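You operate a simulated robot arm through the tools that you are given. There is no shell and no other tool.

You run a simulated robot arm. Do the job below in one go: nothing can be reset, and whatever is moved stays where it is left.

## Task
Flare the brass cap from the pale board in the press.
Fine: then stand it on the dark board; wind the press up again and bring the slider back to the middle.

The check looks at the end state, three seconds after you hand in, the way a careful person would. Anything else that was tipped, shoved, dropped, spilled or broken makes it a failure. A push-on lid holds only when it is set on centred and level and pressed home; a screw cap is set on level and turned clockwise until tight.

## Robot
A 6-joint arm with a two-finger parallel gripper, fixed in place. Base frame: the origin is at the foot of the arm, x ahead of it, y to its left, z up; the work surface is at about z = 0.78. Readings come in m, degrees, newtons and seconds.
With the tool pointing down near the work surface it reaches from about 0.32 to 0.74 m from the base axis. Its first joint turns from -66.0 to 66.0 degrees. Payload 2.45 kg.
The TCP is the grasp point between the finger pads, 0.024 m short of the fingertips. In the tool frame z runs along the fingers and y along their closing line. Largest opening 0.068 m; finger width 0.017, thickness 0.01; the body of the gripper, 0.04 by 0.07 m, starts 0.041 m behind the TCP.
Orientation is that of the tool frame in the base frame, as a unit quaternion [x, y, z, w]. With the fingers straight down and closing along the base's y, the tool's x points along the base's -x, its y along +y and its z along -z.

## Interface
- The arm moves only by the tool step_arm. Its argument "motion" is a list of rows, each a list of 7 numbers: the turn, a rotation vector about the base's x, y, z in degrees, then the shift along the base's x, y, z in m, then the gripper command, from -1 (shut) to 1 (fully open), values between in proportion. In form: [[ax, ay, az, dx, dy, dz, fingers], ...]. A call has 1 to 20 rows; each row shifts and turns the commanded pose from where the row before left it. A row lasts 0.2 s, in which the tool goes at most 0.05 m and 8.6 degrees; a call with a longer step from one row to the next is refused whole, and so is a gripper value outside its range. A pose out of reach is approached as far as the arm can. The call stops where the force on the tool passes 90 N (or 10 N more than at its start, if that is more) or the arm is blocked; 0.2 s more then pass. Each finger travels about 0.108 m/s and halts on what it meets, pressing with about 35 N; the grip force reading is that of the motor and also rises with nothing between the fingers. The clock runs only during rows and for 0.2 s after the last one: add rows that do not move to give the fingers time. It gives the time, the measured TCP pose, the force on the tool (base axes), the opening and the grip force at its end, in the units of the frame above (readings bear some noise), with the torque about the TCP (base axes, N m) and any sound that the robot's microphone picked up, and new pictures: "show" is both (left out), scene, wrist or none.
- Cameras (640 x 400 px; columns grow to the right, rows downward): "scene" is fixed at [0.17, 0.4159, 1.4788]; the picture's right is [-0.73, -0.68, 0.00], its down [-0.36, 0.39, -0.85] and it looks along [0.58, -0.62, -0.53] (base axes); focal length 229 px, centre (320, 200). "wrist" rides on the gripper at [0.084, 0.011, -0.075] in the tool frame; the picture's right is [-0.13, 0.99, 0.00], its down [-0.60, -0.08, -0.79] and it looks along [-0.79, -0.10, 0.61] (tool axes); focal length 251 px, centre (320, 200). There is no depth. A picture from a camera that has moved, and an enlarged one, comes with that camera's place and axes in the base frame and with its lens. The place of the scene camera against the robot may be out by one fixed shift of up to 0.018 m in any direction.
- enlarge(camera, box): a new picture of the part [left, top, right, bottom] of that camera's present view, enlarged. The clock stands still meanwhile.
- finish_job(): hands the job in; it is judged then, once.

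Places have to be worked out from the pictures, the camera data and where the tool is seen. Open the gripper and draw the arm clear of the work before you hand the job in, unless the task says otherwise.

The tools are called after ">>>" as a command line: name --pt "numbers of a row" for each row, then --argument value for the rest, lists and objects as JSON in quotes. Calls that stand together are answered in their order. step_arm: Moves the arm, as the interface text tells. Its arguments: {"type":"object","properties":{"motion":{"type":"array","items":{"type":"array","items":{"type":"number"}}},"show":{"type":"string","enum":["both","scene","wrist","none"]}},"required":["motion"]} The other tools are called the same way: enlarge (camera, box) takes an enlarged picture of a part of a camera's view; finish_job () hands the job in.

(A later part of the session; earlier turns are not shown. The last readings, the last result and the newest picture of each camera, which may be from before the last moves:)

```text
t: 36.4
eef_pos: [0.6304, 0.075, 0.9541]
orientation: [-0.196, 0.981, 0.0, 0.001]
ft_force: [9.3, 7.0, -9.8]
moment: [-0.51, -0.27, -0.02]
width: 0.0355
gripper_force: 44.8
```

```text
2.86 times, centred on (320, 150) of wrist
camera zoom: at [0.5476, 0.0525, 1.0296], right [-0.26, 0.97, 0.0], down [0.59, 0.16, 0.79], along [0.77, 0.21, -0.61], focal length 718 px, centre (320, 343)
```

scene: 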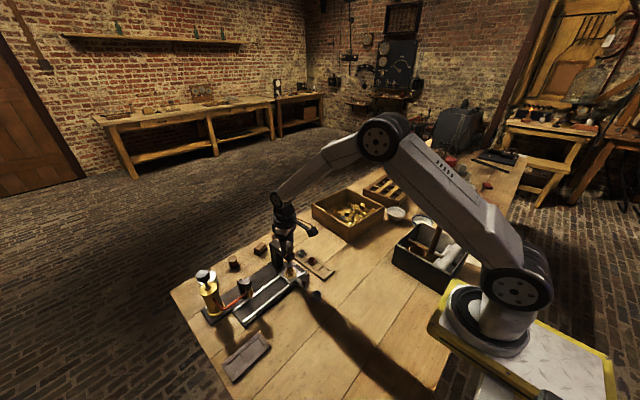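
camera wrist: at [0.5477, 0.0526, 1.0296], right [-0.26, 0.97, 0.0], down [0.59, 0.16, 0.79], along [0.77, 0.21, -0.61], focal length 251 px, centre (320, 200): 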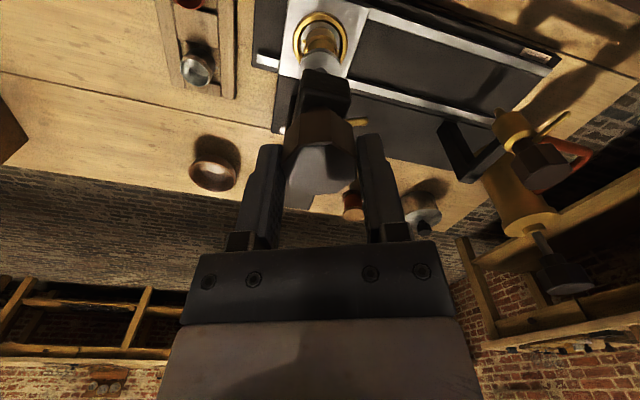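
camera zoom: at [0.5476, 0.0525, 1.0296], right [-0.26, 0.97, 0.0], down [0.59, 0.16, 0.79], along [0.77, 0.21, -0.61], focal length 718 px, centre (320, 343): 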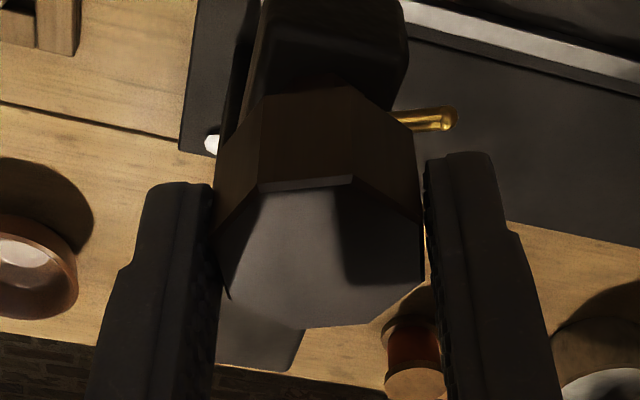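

The knob is firmly gripped at 35.5 mm. I trim the pose slightly and turn clockwise 16° to test.

>>> step_arm --pt "0 0 0 0.0006 0.0004 -0.0005 -0.6" --pt "0 0 -4 0 0 0 -0.6" --pt "0 0 -6 0 0 0 -0.6" --pt "0 0 -6 0 0 0 -0.6" --pt "0 0 0 0 0 0 -0.6"

>>> enlarge --camera "scene" --box '[265, 230, 315, 280]'

>>> enlarge --camera "wrist" --box '[240, 0, 400, 200]'

```text
t: 37.6
eef_pos: [0.6298, 0.0759, 0.9546]
orientation: [-0.057, 0.998, 0.001, 0.002]
ft_force: [15.1, 8.7, -14.0]
moment: [-0.32, -0.16, -0.01]
width: 0.0353
gripper_force: 45.3
camera wrist: at [0.5447, 0.0761, 1.0296], right [0.02, 1.0, 0.0], down [0.61, -0.01, 0.79], along [0.79, -0.01, -0.61], focal length 251 px, centre (320, 200)
```

scene: 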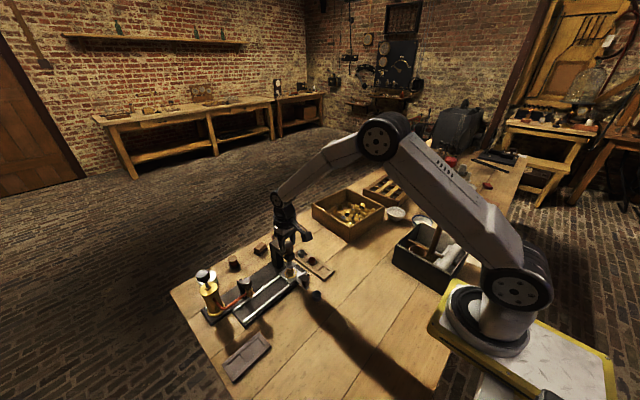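
wrist: 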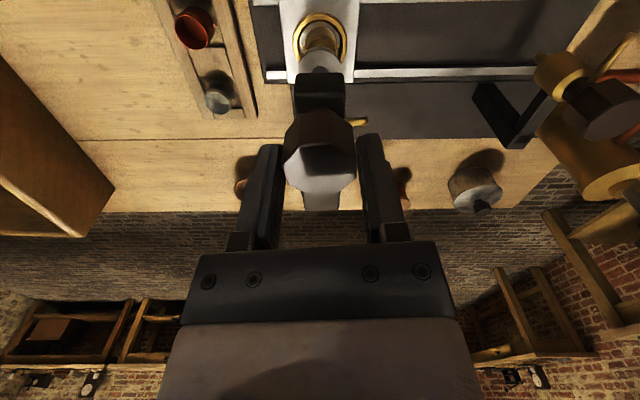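

```text
8.00 times, centred on (290, 255) of scene
camera zoom: at [0.1707, 0.4162, 1.4786], right [-0.73, -0.68, 0.0], down [-0.36, 0.39, -0.85], along [0.58, -0.62, -0.53], focal length 1832 px, centre (560, -240)
```

zoom: 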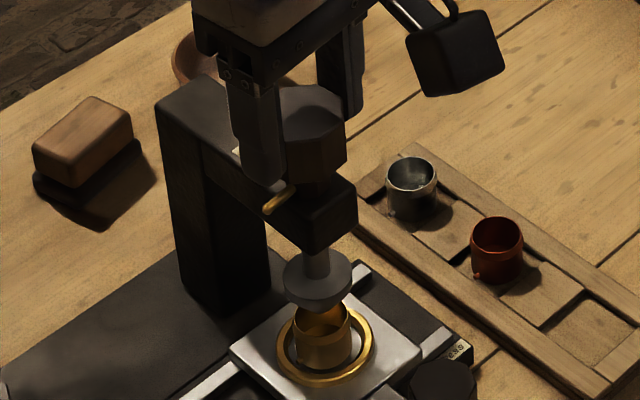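

```text
2.00 times, centred on (320, 100) of wrist
camera zoom: at [0.5447, 0.0761, 1.0296], right [0.02, 1.0, 0.0], down [0.61, -0.01, 0.79], along [0.79, -0.01, -0.61], focal length 503 px, centre (320, 400)
```

zoom: 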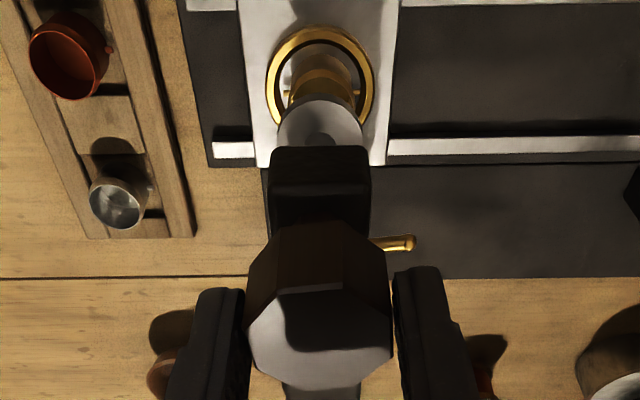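

The pointer turns with the knob, and it seems to pull the tool down slightly as it screws in. I follow downward and trim sideways while turning another 24°.

>>> step_arm --pt "0 0 0 0.001 0.0005 -0.001 -0.6" --pt "0 0 -8 0 0 -0.0004 -0.6" --pt "0 0 -8 0 0 -0.0004 -0.6" --pt "0 0 -8 0 0 -0.0004 -0.6" --pt "0 0 0 0 0 0 -0.6" --show "wrist"

>>> enlarge --camera "scene" --box '[265, 230, 315, 280]'

```text
t: 38.8
eef_pos: [0.6313, 0.0764, 0.955]
orientation: [0.152, 0.988, 0.0, 0.0]
ft_force: [-7.5, 6.9, 23.4]
moment: [-0.01, 1.33, 0.01]
width: 0.0358
gripper_force: 44.6
camera wrist: at [0.5526, 0.1104, 1.0296], right [0.42, 0.91, 0.0], down [0.55, -0.26, 0.79], along [0.72, -0.33, -0.61], focal length 251 px, centre (320, 200)
```

wrist: 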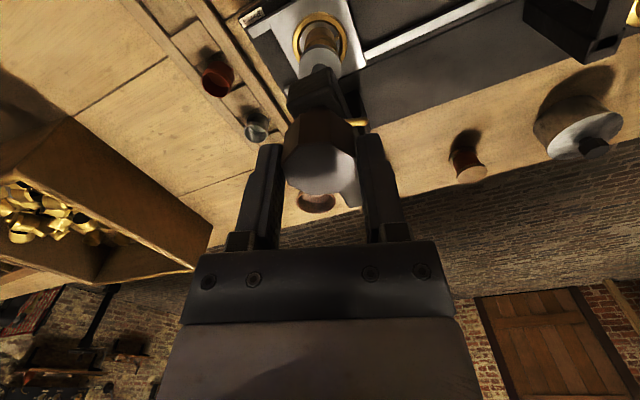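

```text
8.00 times, centred on (290, 255) of scene
camera zoom: at [0.1694, 0.4161, 1.4788], right [-0.73, -0.68, 0.0], down [-0.36, 0.39, -0.85], along [0.58, -0.62, -0.53], focal length 1832 px, centre (560, -240)
```

zoom: 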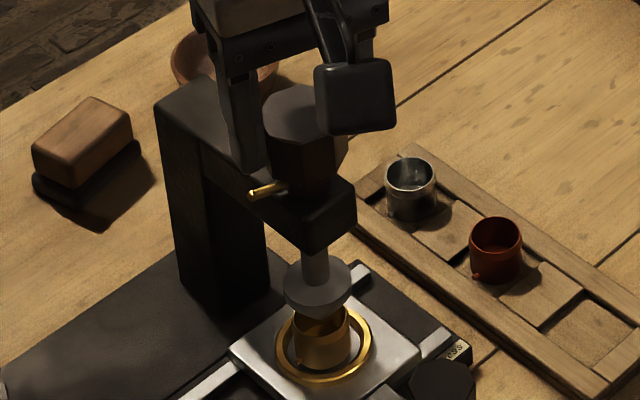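

The ram has clearly descended, while the knob itself stays at its height, so I undo the downward offset. I continue clockwise 24°.

>>> step_arm --pt "0 0 0 -0.0004 0.0005 0.0018 -0.6" --pt "0 0 -8 0 0 0 -0.6" --pt "0 0 -8 0 0 0 -0.6" --pt "0 0 -8 0 0 0 -0.6" --pt "0 0 0 0 0 0 -0.6" --show "wrist"

>>> enlarge --camera "scene" --box '[265, 230, 315, 280]'

```text
t: 40.0
eef_pos: [0.63, 0.0759, 0.9548]
orientation: [0.355, 0.935, -0.001, 0.001]
ft_force: [5.9, 0.8, 2.5]
moment: [-0.72, -0.42, 0.02]
width: 0.0356
gripper_force: 44.7
camera wrist: at [0.5737, 0.1387, 1.0295], right [0.75, 0.66, 0.0], down [0.4, -0.46, 0.79], along [0.52, -0.6, -0.61], focal length 251 px, centre (320, 200)
```

wrist: 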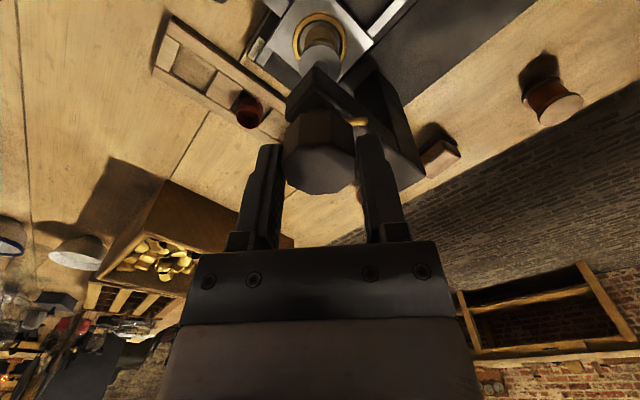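

```text
8.00 times, centred on (290, 255) of scene
camera zoom: at [0.1701, 0.416, 1.4788], right [-0.73, -0.68, 0.0], down [-0.36, 0.39, -0.85], along [0.58, -0.62, -0.53], focal length 1832 px, centre (560, -240)
```

zoom: 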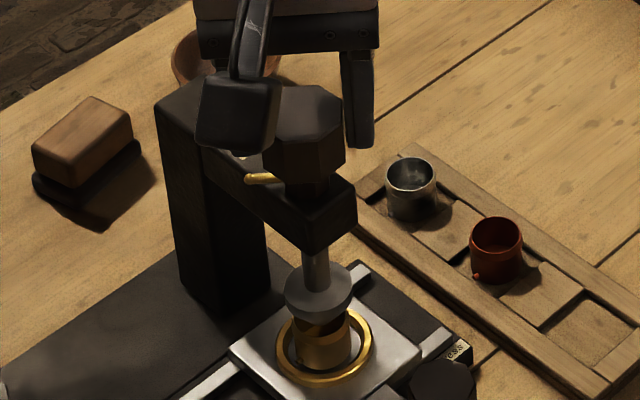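

The ram keeps coming down with low forces. I turn another 24°.

>>> step_arm --pt "0 0 -8 0 0 0 -0.6" --pt "0 0 -8 0 0 0 -0.6" --pt "0 0 -8 0 0 0 -0.6" --pt "0 0 0 0 0 0 -0.6" --show "wrist"

>>> enlarge --camera "scene" --box '[265, 230, 315, 280]'

>>> enlarge --camera "wrist" --box '[260, 40, 400, 200]'

```text
t: 41.0
eef_pos: [0.6304, 0.0757, 0.954]
orientation: [0.541, 0.841, 0.0, -0.001]
ft_force: [7.2, 1.9, 2.7]
moment: [-0.84, -0.14, 0.0]
width: 0.0356
gripper_force: 45.0
camera wrist: at [0.6047, 0.1557, 1.0296], right [0.96, 0.29, 0.0], down [0.18, -0.58, 0.79], along [0.23, -0.76, -0.61], focal length 251 px, centre (320, 200)
```

wrist: 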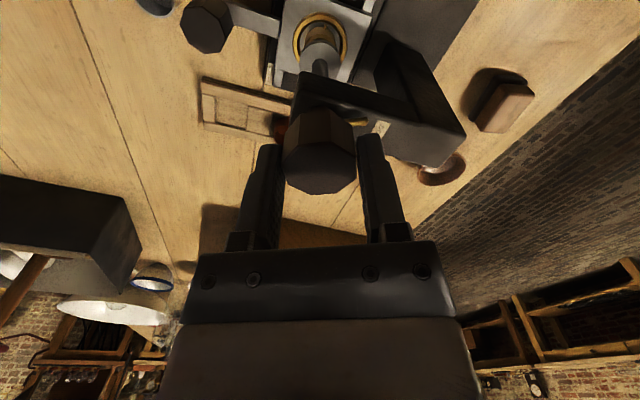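

```text
8.00 times, centred on (290, 255) of scene
camera zoom: at [0.1701, 0.416, 1.4788], right [-0.73, -0.68, 0.0], down [-0.36, 0.39, -0.85], along [0.58, -0.62, -0.53], focal length 1832 px, centre (560, -240)
```

zoom: 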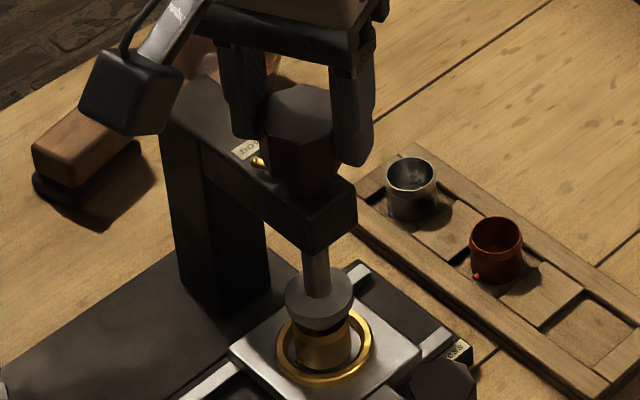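

```text
2.50 times, centred on (330, 120) of wrist
camera zoom: at [0.6047, 0.1557, 1.0296], right [0.96, 0.29, 0.0], down [0.18, -0.58, 0.79], along [0.23, -0.76, -0.61], focal length 629 px, centre (295, 400)
```

zoom: 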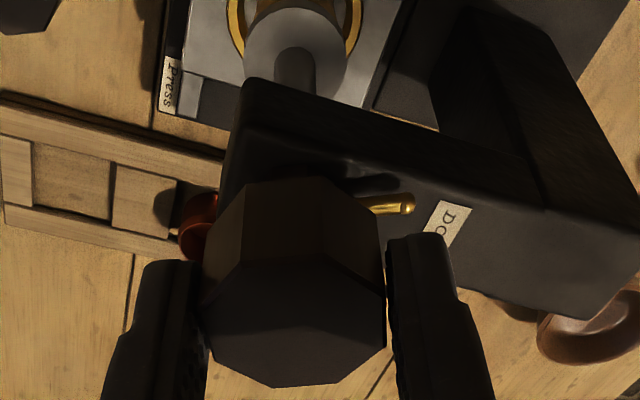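

The pointer is nearly at "DOWN". I turn another 12° and check the forces.

>>> step_arm --pt "0 0 -6 0 0 0 -0.6" --pt "0 0 -6 0 0 0 -0.6" --pt "0 0 0 0 0 0 -0.6" --show "wrist"

>>> enlarge --camera "scene" --box '[265, 230, 315, 280]'

>>> enlarge --camera "wrist" --box '[260, 40, 400, 200]'

```text
t: 41.8
eef_pos: [0.6313, 0.0745, 0.9534]
orientation: [0.627, 0.779, 0.001, 0.0]
ft_force: [7.0, -1.0, 0.9]
moment: [0.23, -0.26, -0.04]
width: 0.0357
gripper_force: 45.2
camera wrist: at [0.6221, 0.159, 1.0296], right [1.0, 0.09, 0.0], down [0.05, -0.61, 0.79], along [0.07, -0.79, -0.61], focal length 251 px, centre (320, 200)
```

wrist: 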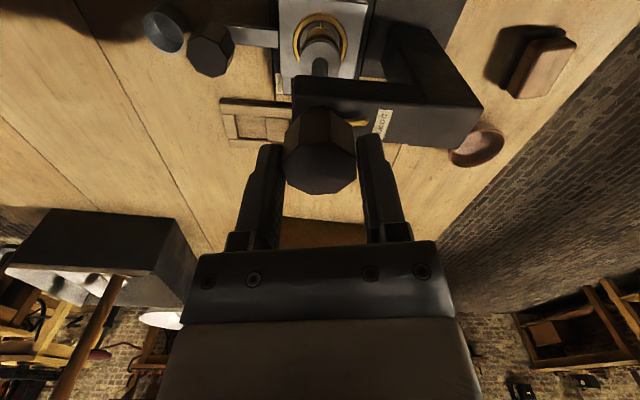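

```text
8.00 times, centred on (290, 255) of scene
camera zoom: at [0.1702, 0.4159, 1.4788], right [-0.73, -0.68, 0.0], down [-0.36, 0.39, -0.85], along [0.58, -0.62, -0.53], focal length 1832 px, centre (560, -240)
```

zoom: 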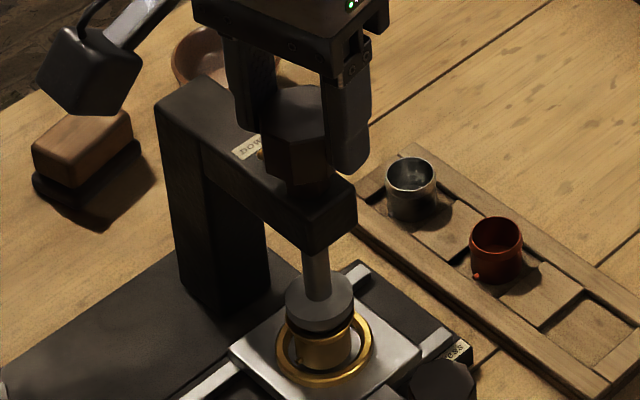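

```text
2.50 times, centred on (330, 120) of wrist
camera zoom: at [0.6221, 0.159, 1.0296], right [1.0, 0.09, 0.0], down [0.05, -0.61, 0.79], along [0.07, -0.79, -0.61], focal length 629 px, centre (295, 400)
```

zoom: 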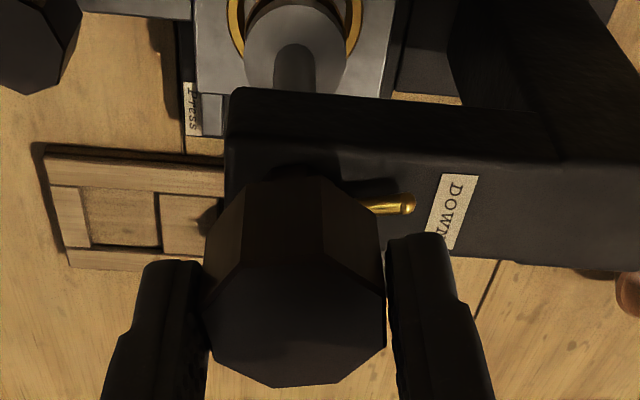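

The pointer is within about 5° of the label's centre. I turn in small steps to feel for the end of travel.

>>> step_arm --pt "0 0 -4 0 0 0 -0.6" --pt "0 0 -3 0 0 0 -0.6" --pt "0 0 0 0 0 0 -0.6" --show "wrist"

>>> enlarge --camera "scene" --box '[285, 255, 315, 285]'

>>> enlarge --camera "wrist" --box '[260, 10, 400, 170]'

```text
t: 42.6
eef_pos: [0.6301, 0.0745, 0.9543]
orientation: [0.673, 0.74, 0.001, 0.0]
ft_force: [15.1, -0.4, -5.5]
moment: [0.11, 0.3, 0.02]
width: 0.0355
gripper_force: 45.2
camera wrist: at [0.6323, 0.1593, 1.0296], right [1.0, -0.03, 0.0], down [-0.02, -0.61, 0.79], along [-0.03, -0.79, -0.61], focal length 251 px, centre (320, 200)
```

wrist: 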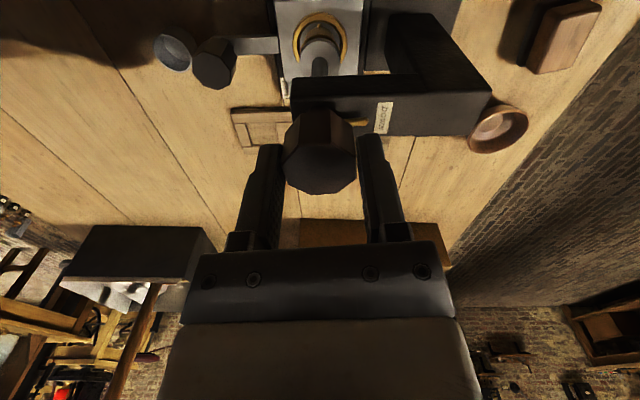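

```text
13.33 times, centred on (300, 270) of scene
camera zoom: at [0.1705, 0.4159, 1.4787], right [-0.73, -0.68, 0.0], down [-0.36, 0.39, -0.85], along [0.58, -0.62, -0.53], focal length 3053 px, centre (587, -733)
```

zoom: 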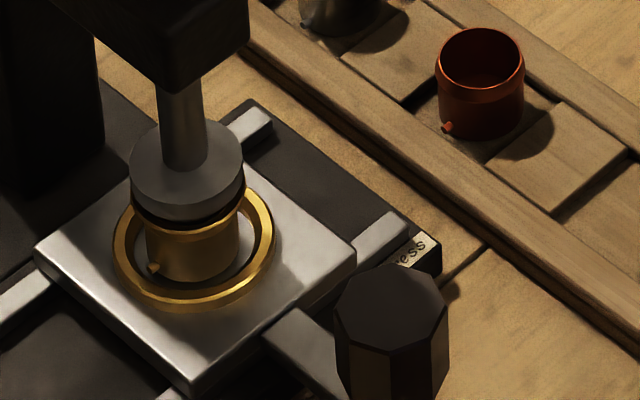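

```text
2.50 times, centred on (330, 90) of wrist
camera zoom: at [0.6323, 0.1593, 1.0296], right [1.0, -0.03, 0.0], down [-0.02, -0.61, 0.79], along [-0.03, -0.79, -0.61], focal length 629 px, centre (295, 475)
```

zoom: 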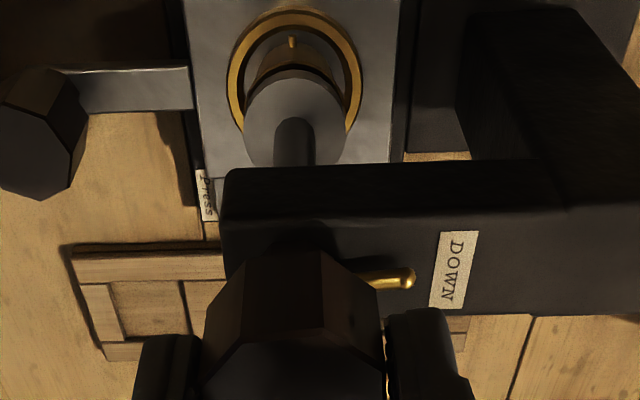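

The pointer now aims at the label. I try 4° more to see whether there's a hard stop, watching torque.

>>> step_arm --pt "0 0 -2 0.0006 0 0 -0.6" --pt "0 0 -2 0 0 0 -0.6" --pt "0 0 0 0 0 0 -0.6" --show "wrist"

>>> enlarge --camera "scene" --box '[285, 255, 315, 285]'

>>> enlarge --camera "wrist" --box '[260, 10, 400, 170]'

```text
t: 43.4
eef_pos: [0.6297, 0.0751, 0.9544]
orientation: [0.698, 0.716, 0.0, 0.0]
ft_force: [1.3, -1.5, -2.5]
moment: [0.2, -0.63, 0.03]
width: 0.0355
gripper_force: 44.9
camera wrist: at [0.6383, 0.159, 1.0296], right [0.99, -0.1, 0.0], down [-0.06, -0.61, 0.79], along [-0.08, -0.79, -0.61], focal length 251 px, centre (320, 200)
```

wrist: 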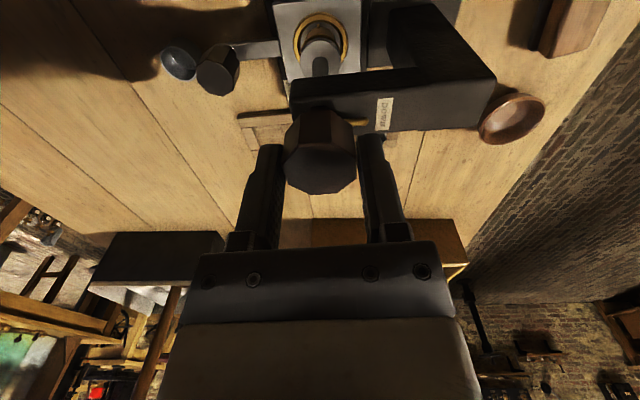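

```text
13.33 times, centred on (300, 270) of scene
camera zoom: at [0.1701, 0.4159, 1.4788], right [-0.73, -0.68, 0.0], down [-0.36, 0.39, -0.85], along [0.58, -0.62, -0.53], focal length 3053 px, centre (587, -733)
```

zoom: 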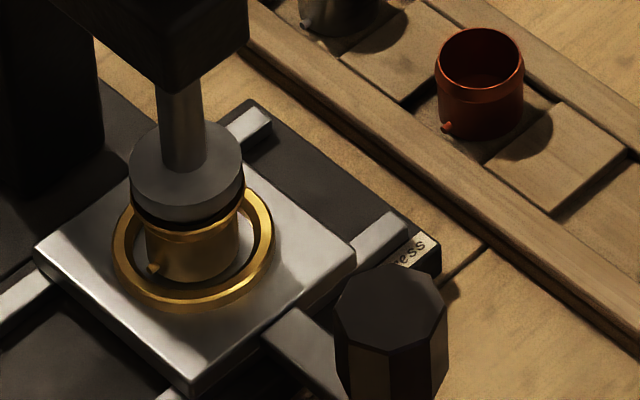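

```text
2.50 times, centred on (330, 90) of wrist
camera zoom: at [0.6383, 0.159, 1.0296], right [0.99, -0.1, 0.0], down [-0.06, -0.61, 0.79], along [-0.08, -0.79, -0.61], focal length 629 px, centre (295, 475)
```

zoom: 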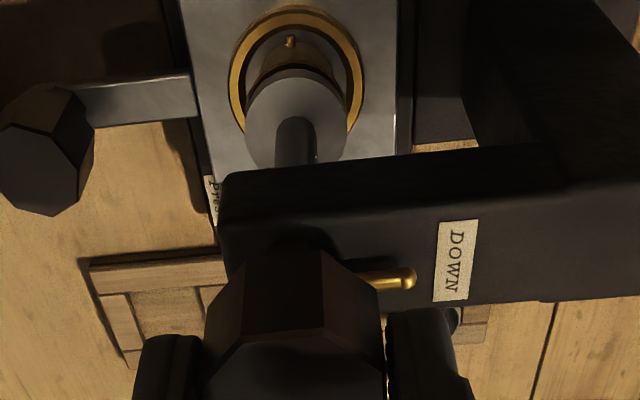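

No visible stop yet. I turn 5° more to find whether it resists.

>>> step_arm --pt "0 0 -2.5 0 0 0 -0.6" --pt "0 0 -2.5 0 0 0 -0.6" --pt "0 0 0 0 0 0 -0.6" --show "wrist"

>>> enlarge --camera "wrist" --box '[270, 80, 400, 200]'

>>> enlarge --camera "scene" --box '[285, 255, 315, 285]'

```text
t: 44.2
eef_pos: [0.6305, 0.0748, 0.9542]
orientation: [0.728, 0.685, 0.0, -0.001]
ft_force: [-0.3, 2.5, -3.6]
moment: [-0.25, -0.27, 0.14]
width: 0.0355
gripper_force: 45.1
camera wrist: at [0.6456, 0.1579, 1.0296], right [0.98, -0.19, 0.0], down [-0.11, -0.6, 0.79], along [-0.15, -0.78, -0.61], focal length 251 px, centre (320, 200)
```

wrist: 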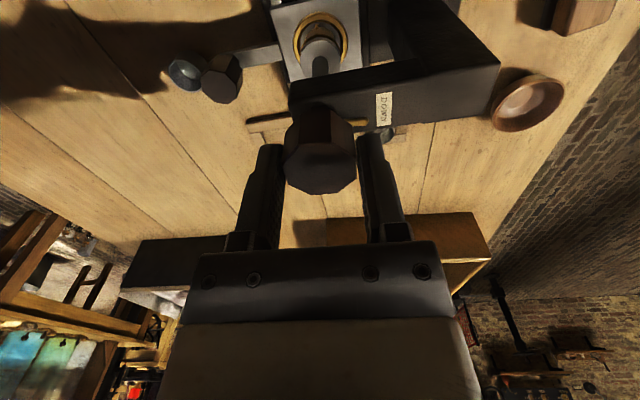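

```text
3.33 times, centred on (335, 140) of wrist
camera zoom: at [0.6456, 0.1579, 1.0296], right [0.98, -0.19, 0.0], down [-0.11, -0.6, 0.79], along [-0.15, -0.78, -0.61], focal length 838 px, centre (270, 400)
```

zoom: 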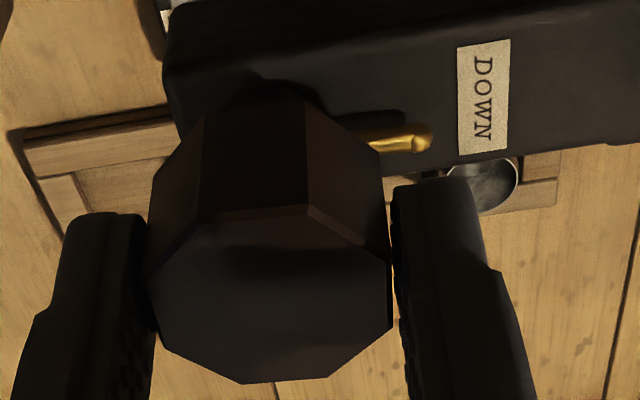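

```text
13.33 times, centred on (300, 270) of scene
camera zoom: at [0.1701, 0.416, 1.4788], right [-0.73, -0.68, 0.0], down [-0.36, 0.39, -0.85], along [0.58, -0.62, -0.53], focal length 3053 px, centre (587, -733)
```

zoom: 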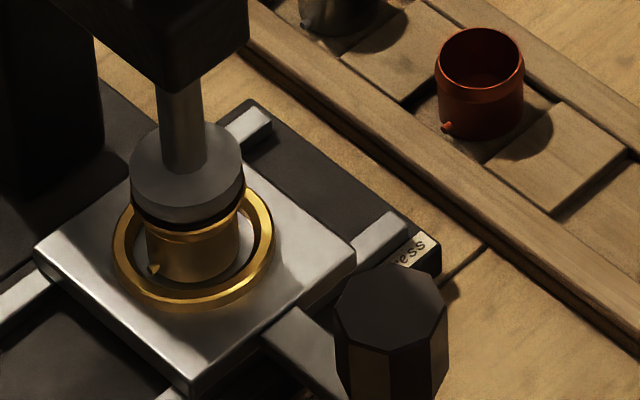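

Torque has begun to rise (0.14 N·m). One more 4° step to tell whether it's the stop.

>>> step_arm --pt "0 0 -2 0 0 0 -0.6" --pt "0 0 -2 0 0 0 -0.6" --pt "0 0 0 0 0 0 -0.6" --show "none"

>>> enlarge --camera "wrist" --box '[270, 80, 400, 200]'

>>> enlarge --camera "scene" --box '[285, 255, 315, 285]'

```text
t: 45.0
eef_pos: [0.631, 0.0757, 0.9545]
orientation: [0.751, 0.66, 0.0, 0.0]
ft_force: [-4.3, 1.0, -1.2]
moment: [0.02, -0.34, 0.61]
width: 0.0353
gripper_force: 44.9
```

```text
3.33 times, centred on (335, 140) of wrist
camera zoom: at [0.6512, 0.1561, 1.0296], right [0.97, -0.26, 0.0], down [-0.16, -0.59, 0.79], along [-0.2, -0.77, -0.61], focal length 838 px, centre (270, 400)
```

zoom: 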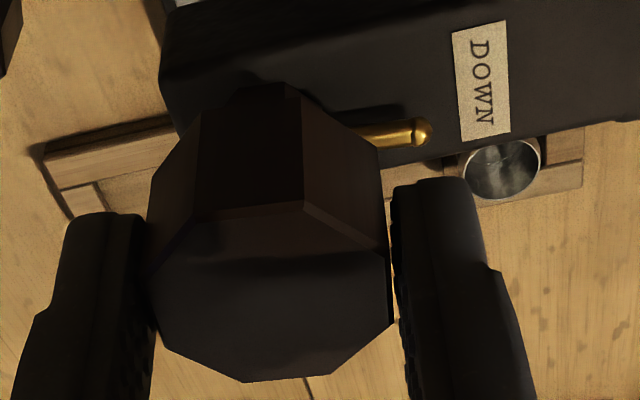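

```text
13.33 times, centred on (300, 270) of scene
camera zoom: at [0.1699, 0.416, 1.4788], right [-0.73, -0.68, 0.0], down [-0.36, 0.39, -0.85], along [0.58, -0.62, -0.53], focal length 3053 px, centre (587, -733)
```

zoom: 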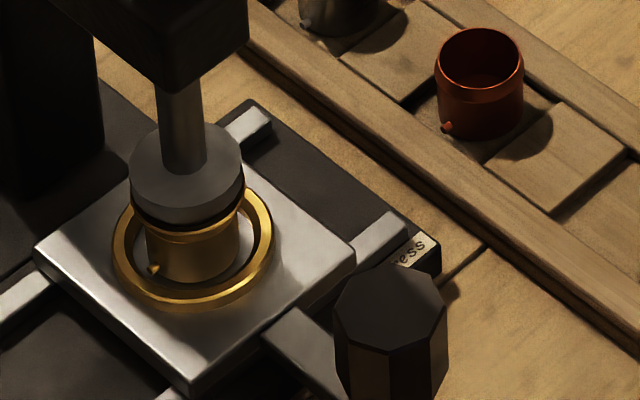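

Torque jumped to 0.6 N·m with the pointer lagging, so this is the bottom stop and the press is fully down. Now I wind it back up counter-clockwise.

>>> step_arm --pt "0 0 4 0 0 0 -0.6" --pt "0 0 6 0 0 0 -0.6" --pt "0 0 8 0 0 0 -0.6" --pt "0 0 8 0 0 0 -0.6" --pt "0 0 8 0 0 0 -0.6" --pt "0 0 6 0 0 0 -0.6" --pt "0 0 0 0 0 0 -0.6" --show "wrist"

>>> enlarge --camera "scene" --box '[265, 230, 315, 280]'

```text
t: 46.6
eef_pos: [0.6293, 0.0756, 0.9554]
orientation: [0.479, 0.878, 0.0, 0.0]
ft_force: [-5.4, -2.0, -2.7]
moment: [0.25, -0.37, 0.02]
width: 0.0356
gripper_force: 44.7
camera wrist: at [0.5937, 0.1509, 1.0297], right [0.9, 0.43, 0.0], down [0.26, -0.55, 0.79], along [0.34, -0.72, -0.61], focal length 251 px, centre (320, 200)
```

wrist: 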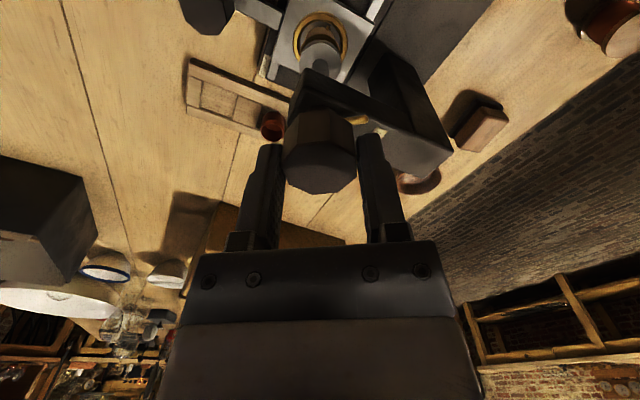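

```text
8.00 times, centred on (290, 255) of scene
camera zoom: at [0.1699, 0.4158, 1.4788], right [-0.73, -0.68, 0.0], down [-0.36, 0.39, -0.85], along [0.58, -0.62, -0.53], focal length 1832 px, centre (560, -240)
```

zoom: 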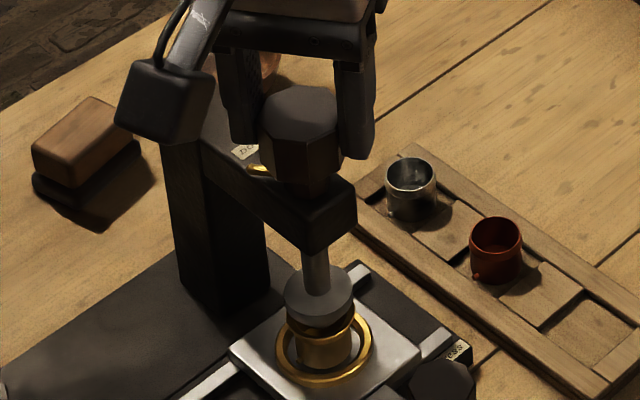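

The ram is rising and the cap's rim looks flared. I keep winding up another 48°.

>>> step_arm --pt "0 0 8 0 0 0 -0.6" --pt "0 0 8 0 0 0 -0.6" --pt "0 0 8 0 0 0 -0.6" --pt "0 0 8 0 0 0 -0.6" --pt "0 0 8 0 0 0 -0.6" --pt "0 0 8 0 0 0 -0.6" --pt "0 0 0 0 0 0 -0.6" --show "wrist"

>>> enlarge --camera "scene" --box '[265, 230, 315, 280]'

```text
t: 48.2
eef_pos: [0.6309, 0.0747, 0.9538]
orientation: [0.081, 0.997, -0.001, 0.0]
ft_force: [-5.7, -0.7, -1.3]
moment: [0.38, -0.41, 0.01]
width: 0.0355
gripper_force: 45.0
camera wrist: at [0.5487, 0.099, 1.0297], right [0.29, 0.96, 0.0], down [0.58, -0.18, 0.79], along [0.76, -0.23, -0.61], focal length 251 px, centre (320, 200)
```

wrist: 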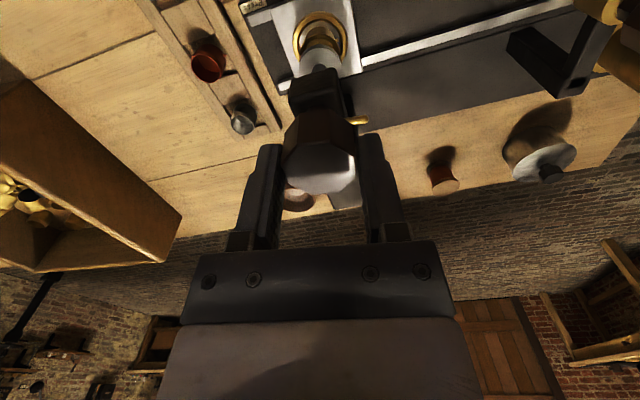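

```text
8.00 times, centred on (290, 255) of scene
camera zoom: at [0.1699, 0.4159, 1.4788], right [-0.73, -0.68, 0.0], down [-0.36, 0.39, -0.85], along [0.58, -0.62, -0.53], focal length 1832 px, centre (560, -240)
```

zoom: 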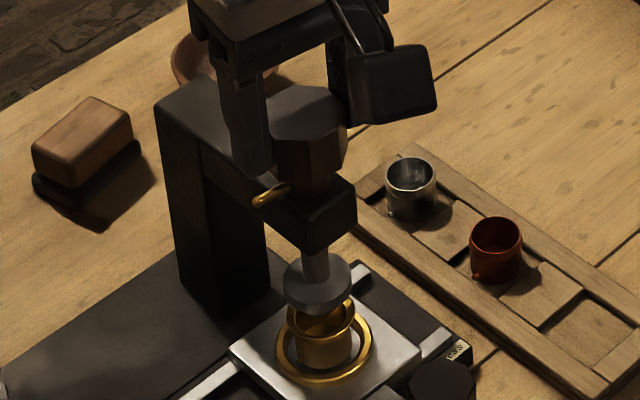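

The cap's rim is now flared. I wind the remaining ~32°, then feel gently for the top stop.

>>> step_arm --pt "0 0 8 0 0 0 -0.6" --pt "0 0 8 0 0 0 -0.6" --pt "0 0 8 0 0 0 -0.6" --pt "0 0 6 0 0 0 -0.6" --pt "0 0 2 0 0 0 -0.6" --pt "0 0 0 0 0 0 -0.6" --show "wrist"

>>> enlarge --camera "scene" --box '[265, 230, 315, 280]'

>>> enlarge --camera "wrist" --box '[240, 80, 400, 220]'

```text
t: 49.6
eef_pos: [0.6302, 0.0767, 0.9551]
orientation: [-0.195, 0.981, 0.0, 0.0]
ft_force: [2.1, -4.4, -6.8]
moment: [0.19, -0.05, -0.66]
width: 0.0357
gripper_force: 45.2
camera wrist: at [0.5479, 0.0527, 1.0298], right [-0.26, 0.97, 0.0], down [0.59, 0.16, 0.79], along [0.77, 0.21, -0.61], focal length 251 px, centre (320, 200)
```

wrist: 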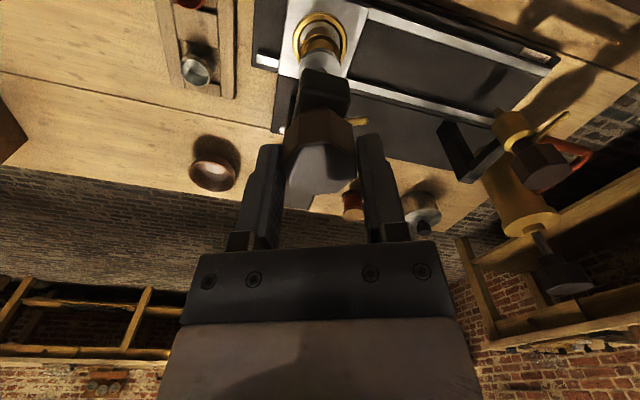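

```text
8.00 times, centred on (290, 255) of scene
camera zoom: at [0.1702, 0.4159, 1.4788], right [-0.73, -0.68, 0.0], down [-0.36, 0.39, -0.85], along [0.58, -0.62, -0.53], focal length 1832 px, centre (560, -240)
```

zoom: 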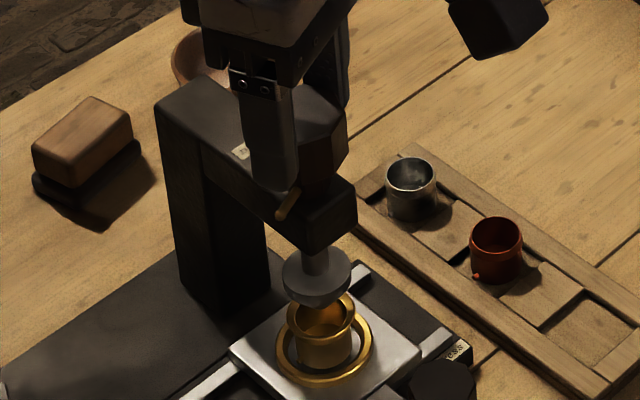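

```text
2.86 times, centred on (320, 150) of wrist
camera zoom: at [0.5479, 0.0527, 1.0298], right [-0.26, 0.97, 0.0], down [0.59, 0.16, 0.79], along [0.77, 0.21, -0.61], focal length 718 px, centre (320, 343)
```

zoom: 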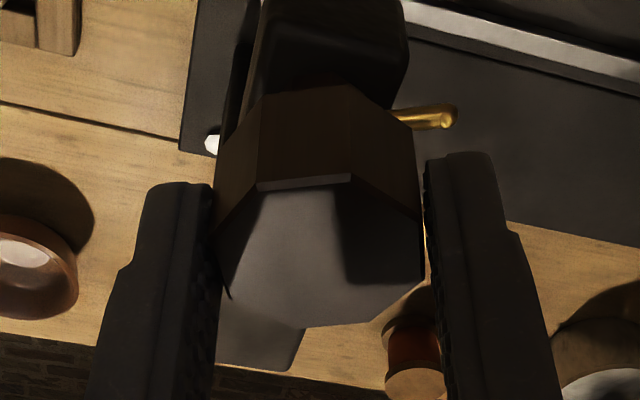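

The torque of -0.66 N·m shows the top stop; pointer and ram are back where they began. I release, rise, and go back above the slider handle.

>>> step_arm --pt "0 0 -1 0 0 0 -0.6" --pt "0 0 0 0 0 0 0.2" --pt "0 0 0 0 0 0 1" --pt "0 0 0 0 0 0 1" --pt "0 0 0 0 0 0.03 1" --pt "0 0 0 0 0 0.04 1" --pt "0 0 -7.5 -0.025 0 0.01 1" --pt "0 0 -7.5 -0.025 0 0 1" --pt "0 0 -7.5 -0.026 0 0 1" --pt "0 0 0 0 0 0 1"

>>> enlarge --camera "wrist" --box '[240, 0, 400, 120]'

>>> enlarge --camera "scene" --box '[265, 230, 325, 290]'

```text
t: 51.8
eef_pos: [0.5512, 0.0757, 1.0336]
orientation: [0.009, 1.0, 0.0, 0.0]
ft_force: [0.6, 0.4, -0.9]
moment: [0.03, 0.01, -0.03]
width: 0.0678
gripper_force: 0.0
camera wrist: at [0.4677, 0.0877, 1.1087], right [0.15, 0.99, 0.0], down [0.6, -0.09, 0.79], along [0.78, -0.12, -0.61], focal length 251 px, centre (320, 200)
```

scene: 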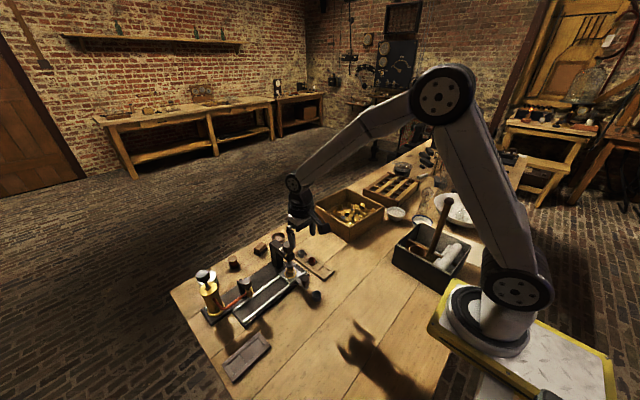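
wrist: 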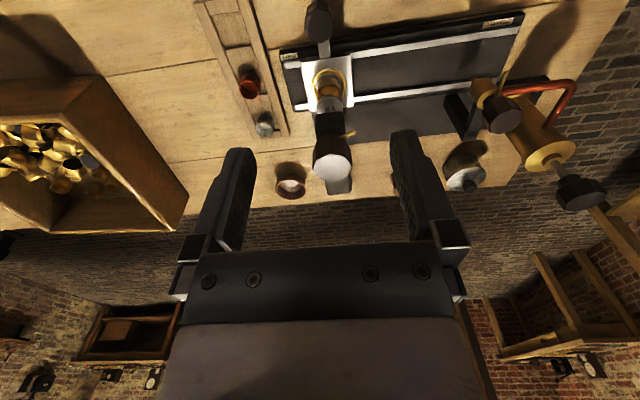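

```text
3.33 times, centred on (320, 60) of wrist
camera zoom: at [0.4677, 0.0877, 1.1087], right [0.15, 0.99, 0.0], down [0.6, -0.09, 0.79], along [0.78, -0.12, -0.61], focal length 838 px, centre (320, 667)
```

zoom: 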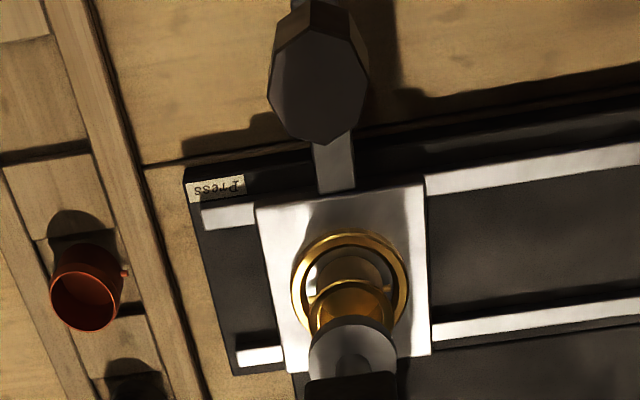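

```text
6.67 times, centred on (295, 260) of scene
camera zoom: at [0.17, 0.4159, 1.4788], right [-0.73, -0.68, 0.0], down [-0.36, 0.39, -0.85], along [0.58, -0.62, -0.53], focal length 1527 px, centre (487, -200)
```

zoom: 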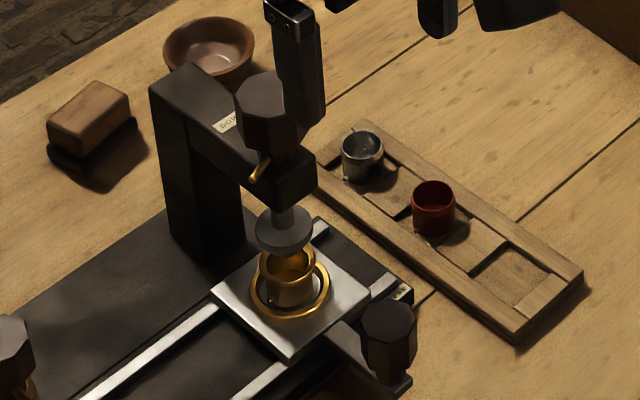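

The handle is at y≈0.074. I descend around it and cage it again.

>>> step_arm --pt "0 0 1 0.002 -0.0015 -0.04 1" --pt "0 0 0 0 0 -0.045 1" --pt "0 0 0 0 0 -0.045 1" --pt "0 0 0 0 0 -0.035 1" --pt "0 0 0 0 0 -0.022 1" --pt "0 0 0 0 0 0 1" --pt "0 0 0 0 0 0 0.5" --pt "0 0 0 0 0 0 -0.05" --pt "0 0 0 0 0 0 -0.05" --show "wrist"

>>> enlarge --camera "wrist" --box '[220, 80, 420, 240]'

```text
t: 53.8
eef_pos: [0.5555, 0.0732, 0.8492]
orientation: [0.0, 1.0, 0.0, 0.0]
ft_force: [0.2, 0.3, 0.8]
moment: [0.0, 0.0, 0.0]
width: 0.0323
gripper_force: 0.1
camera wrist: at [0.4721, 0.0848, 0.9235], right [0.13, 0.99, 0.0], down [0.6, -0.08, 0.79], along [0.79, -0.1, -0.61], focal length 251 px, centre (320, 200)
```

wrist: 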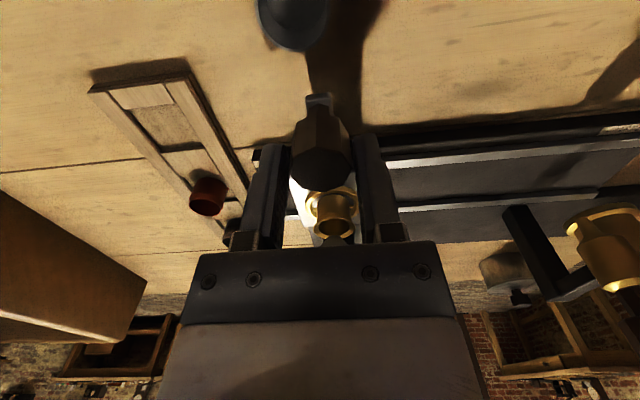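

```text
2.50 times, centred on (320, 160) of wrist
camera zoom: at [0.4721, 0.0848, 0.9235], right [0.13, 0.99, 0.0], down [0.6, -0.08, 0.79], along [0.79, -0.1, -0.61], focal length 629 px, centre (320, 300)
```

zoom: 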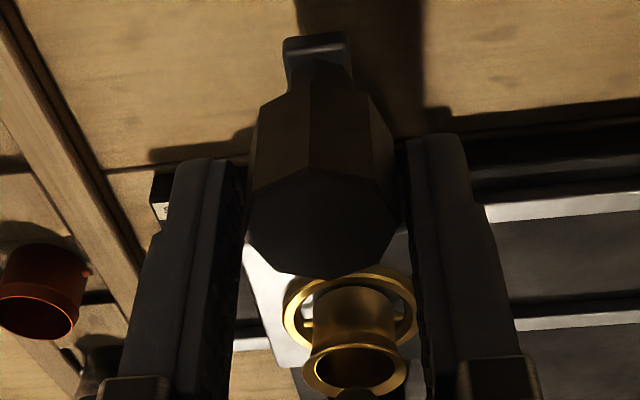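

Caged. I slide gently back toward the middle (+y).

>>> step_arm --pt "0 0 0 0 0.002 0 -0.05" --pt "0 0 0 0 0.004 0 -0.05" --pt "0 0 0 0 0.006 0 -0.05" --pt "0 0 0 0 0.006 0 -0.05" --pt "0 0 0 0 0.006 0 -0.05" --pt "0 0 0 0 0.006 0 -0.05" --pt "0 0 0 0 0.006 0 -0.05" --pt "0 0 0 0 0.006 0 -0.05" --pt "0 0 0 0 0.006 0 -0.05" --pt "0 0 0 0 0.006 0 -0.05" --pt "0 0 0 0 0.006 0 -0.05" --pt "0 0 0 0 0.006 0 -0.05" --pt "0 0 0 0 0.004 0 -0.05" --pt "0 0 0 0 0.003 0 -0.05" --pt "0 0 0 0 0 0 -0.05"

>>> enlarge --camera "wrist" --box '[220, 80, 420, 240]'

>>> enlarge --camera "scene" --box '[240, 250, 300, 310]'

```text
t: 57.0
eef_pos: [0.5565, 0.1475, 0.8488]
orientation: [0.0, 1.0, 0.001, 0.0]
ft_force: [0.4, -1.3, 0.6]
moment: [0.02, 0.01, 0.0]
width: 0.033
gripper_force: 0.3
camera wrist: at [0.4717, 0.158, 0.923], right [0.13, 0.99, 0.0], down [0.6, -0.08, 0.79], along [0.79, -0.1, -0.61], focal length 251 px, centre (320, 200)
```

scene: 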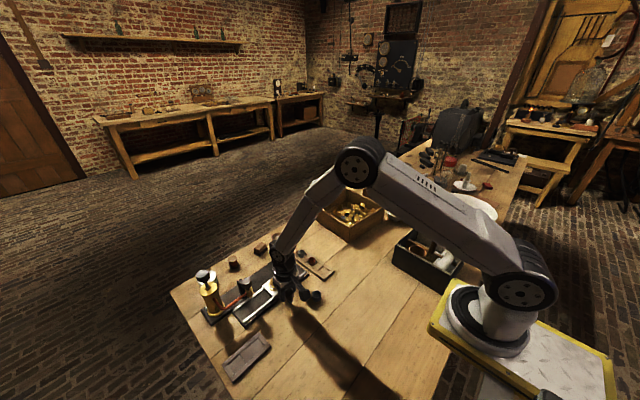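
wrist: 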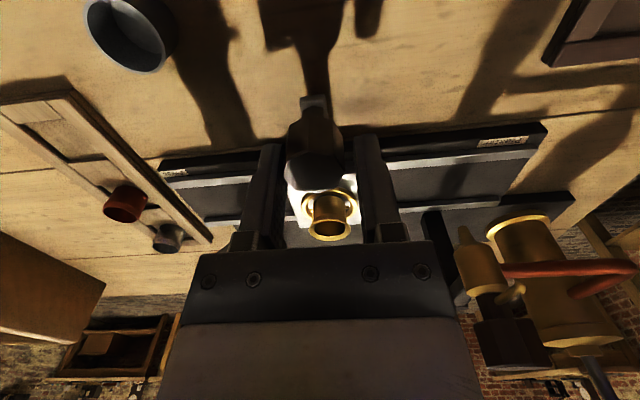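

```text
2.50 times, centred on (320, 160) of wrist
camera zoom: at [0.4717, 0.158, 0.923], right [0.13, 0.99, 0.0], down [0.6, -0.08, 0.79], along [0.79, -0.1, -0.61], focal length 629 px, centre (320, 300)
```

zoom: 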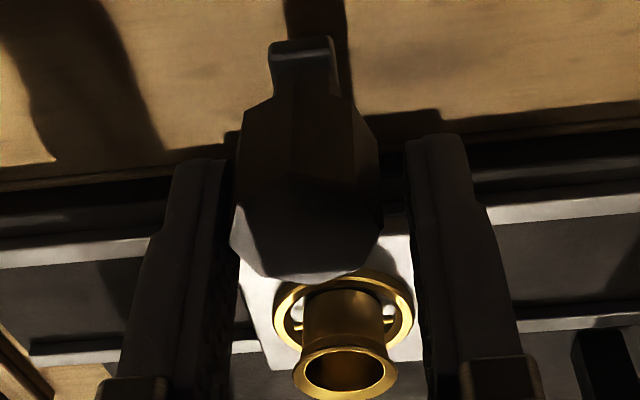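

```text
6.67 times, centred on (270, 280) of scene
camera zoom: at [0.17, 0.4159, 1.4788], right [-0.73, -0.68, 0.0], down [-0.36, 0.39, -0.85], along [0.58, -0.62, -0.53], focal length 1527 px, centre (653, -333)
```

zoom: 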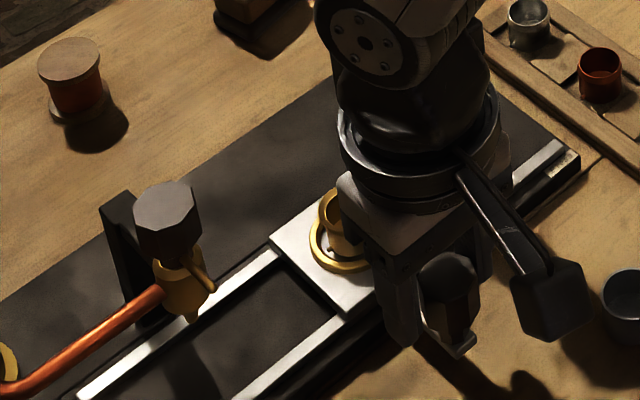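

About 9–10 mm remain to the original middle position (by comparing plate corners with the earlier picture). I push that far slowly.

>>> step_arm --pt "0 0 0 0 0.003 0 -0.05" --pt "0 0 0 0 0.003 0 -0.05" --pt "0 0 0 0 0.003 0 -0.05" --pt "0 0 0 0 0 0 -0.05" --show "none"

>>> enlarge --camera "wrist" --box '[220, 80, 420, 240]'

>>> enlarge --camera "scene" --box '[245, 260, 305, 305]'

```text
t: 58.0
eef_pos: [0.5562, 0.1559, 0.8462]
orientation: [-0.001, 1.0, 0.0, -0.001]
ft_force: [-0.5, -0.5, 0.0]
moment: [-0.03, 0.02, -0.01]
width: 0.0322
gripper_force: 0.0
```

```text
2.50 times, centred on (320, 160) of wrist
camera zoom: at [0.4712, 0.1659, 0.9227], right [0.13, 0.99, 0.0], down [0.6, -0.08, 0.79], along [0.79, -0.1, -0.61], focal length 629 px, centre (320, 300)
```

zoom: 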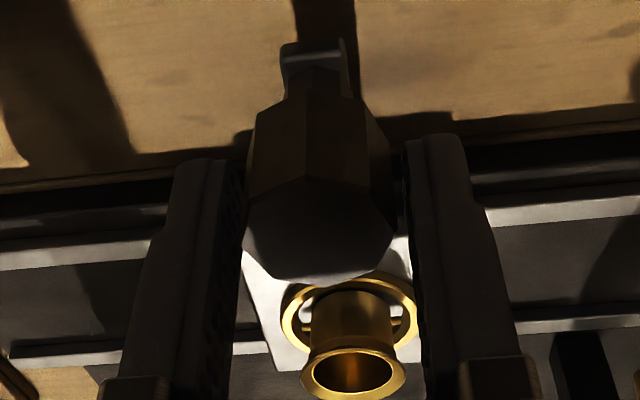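

```text
8.89 times, centred on (275, 282) of scene
camera zoom: at [0.17, 0.4159, 1.4788], right [-0.73, -0.68, 0.0], down [-0.36, 0.39, -0.85], along [0.58, -0.62, -0.53], focal length 2036 px, centre (720, -533)
```

zoom: 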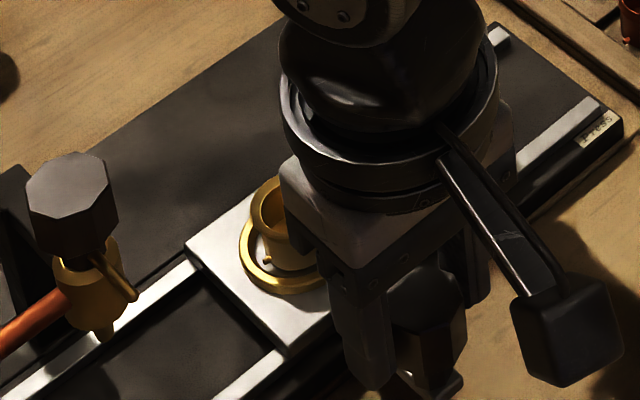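

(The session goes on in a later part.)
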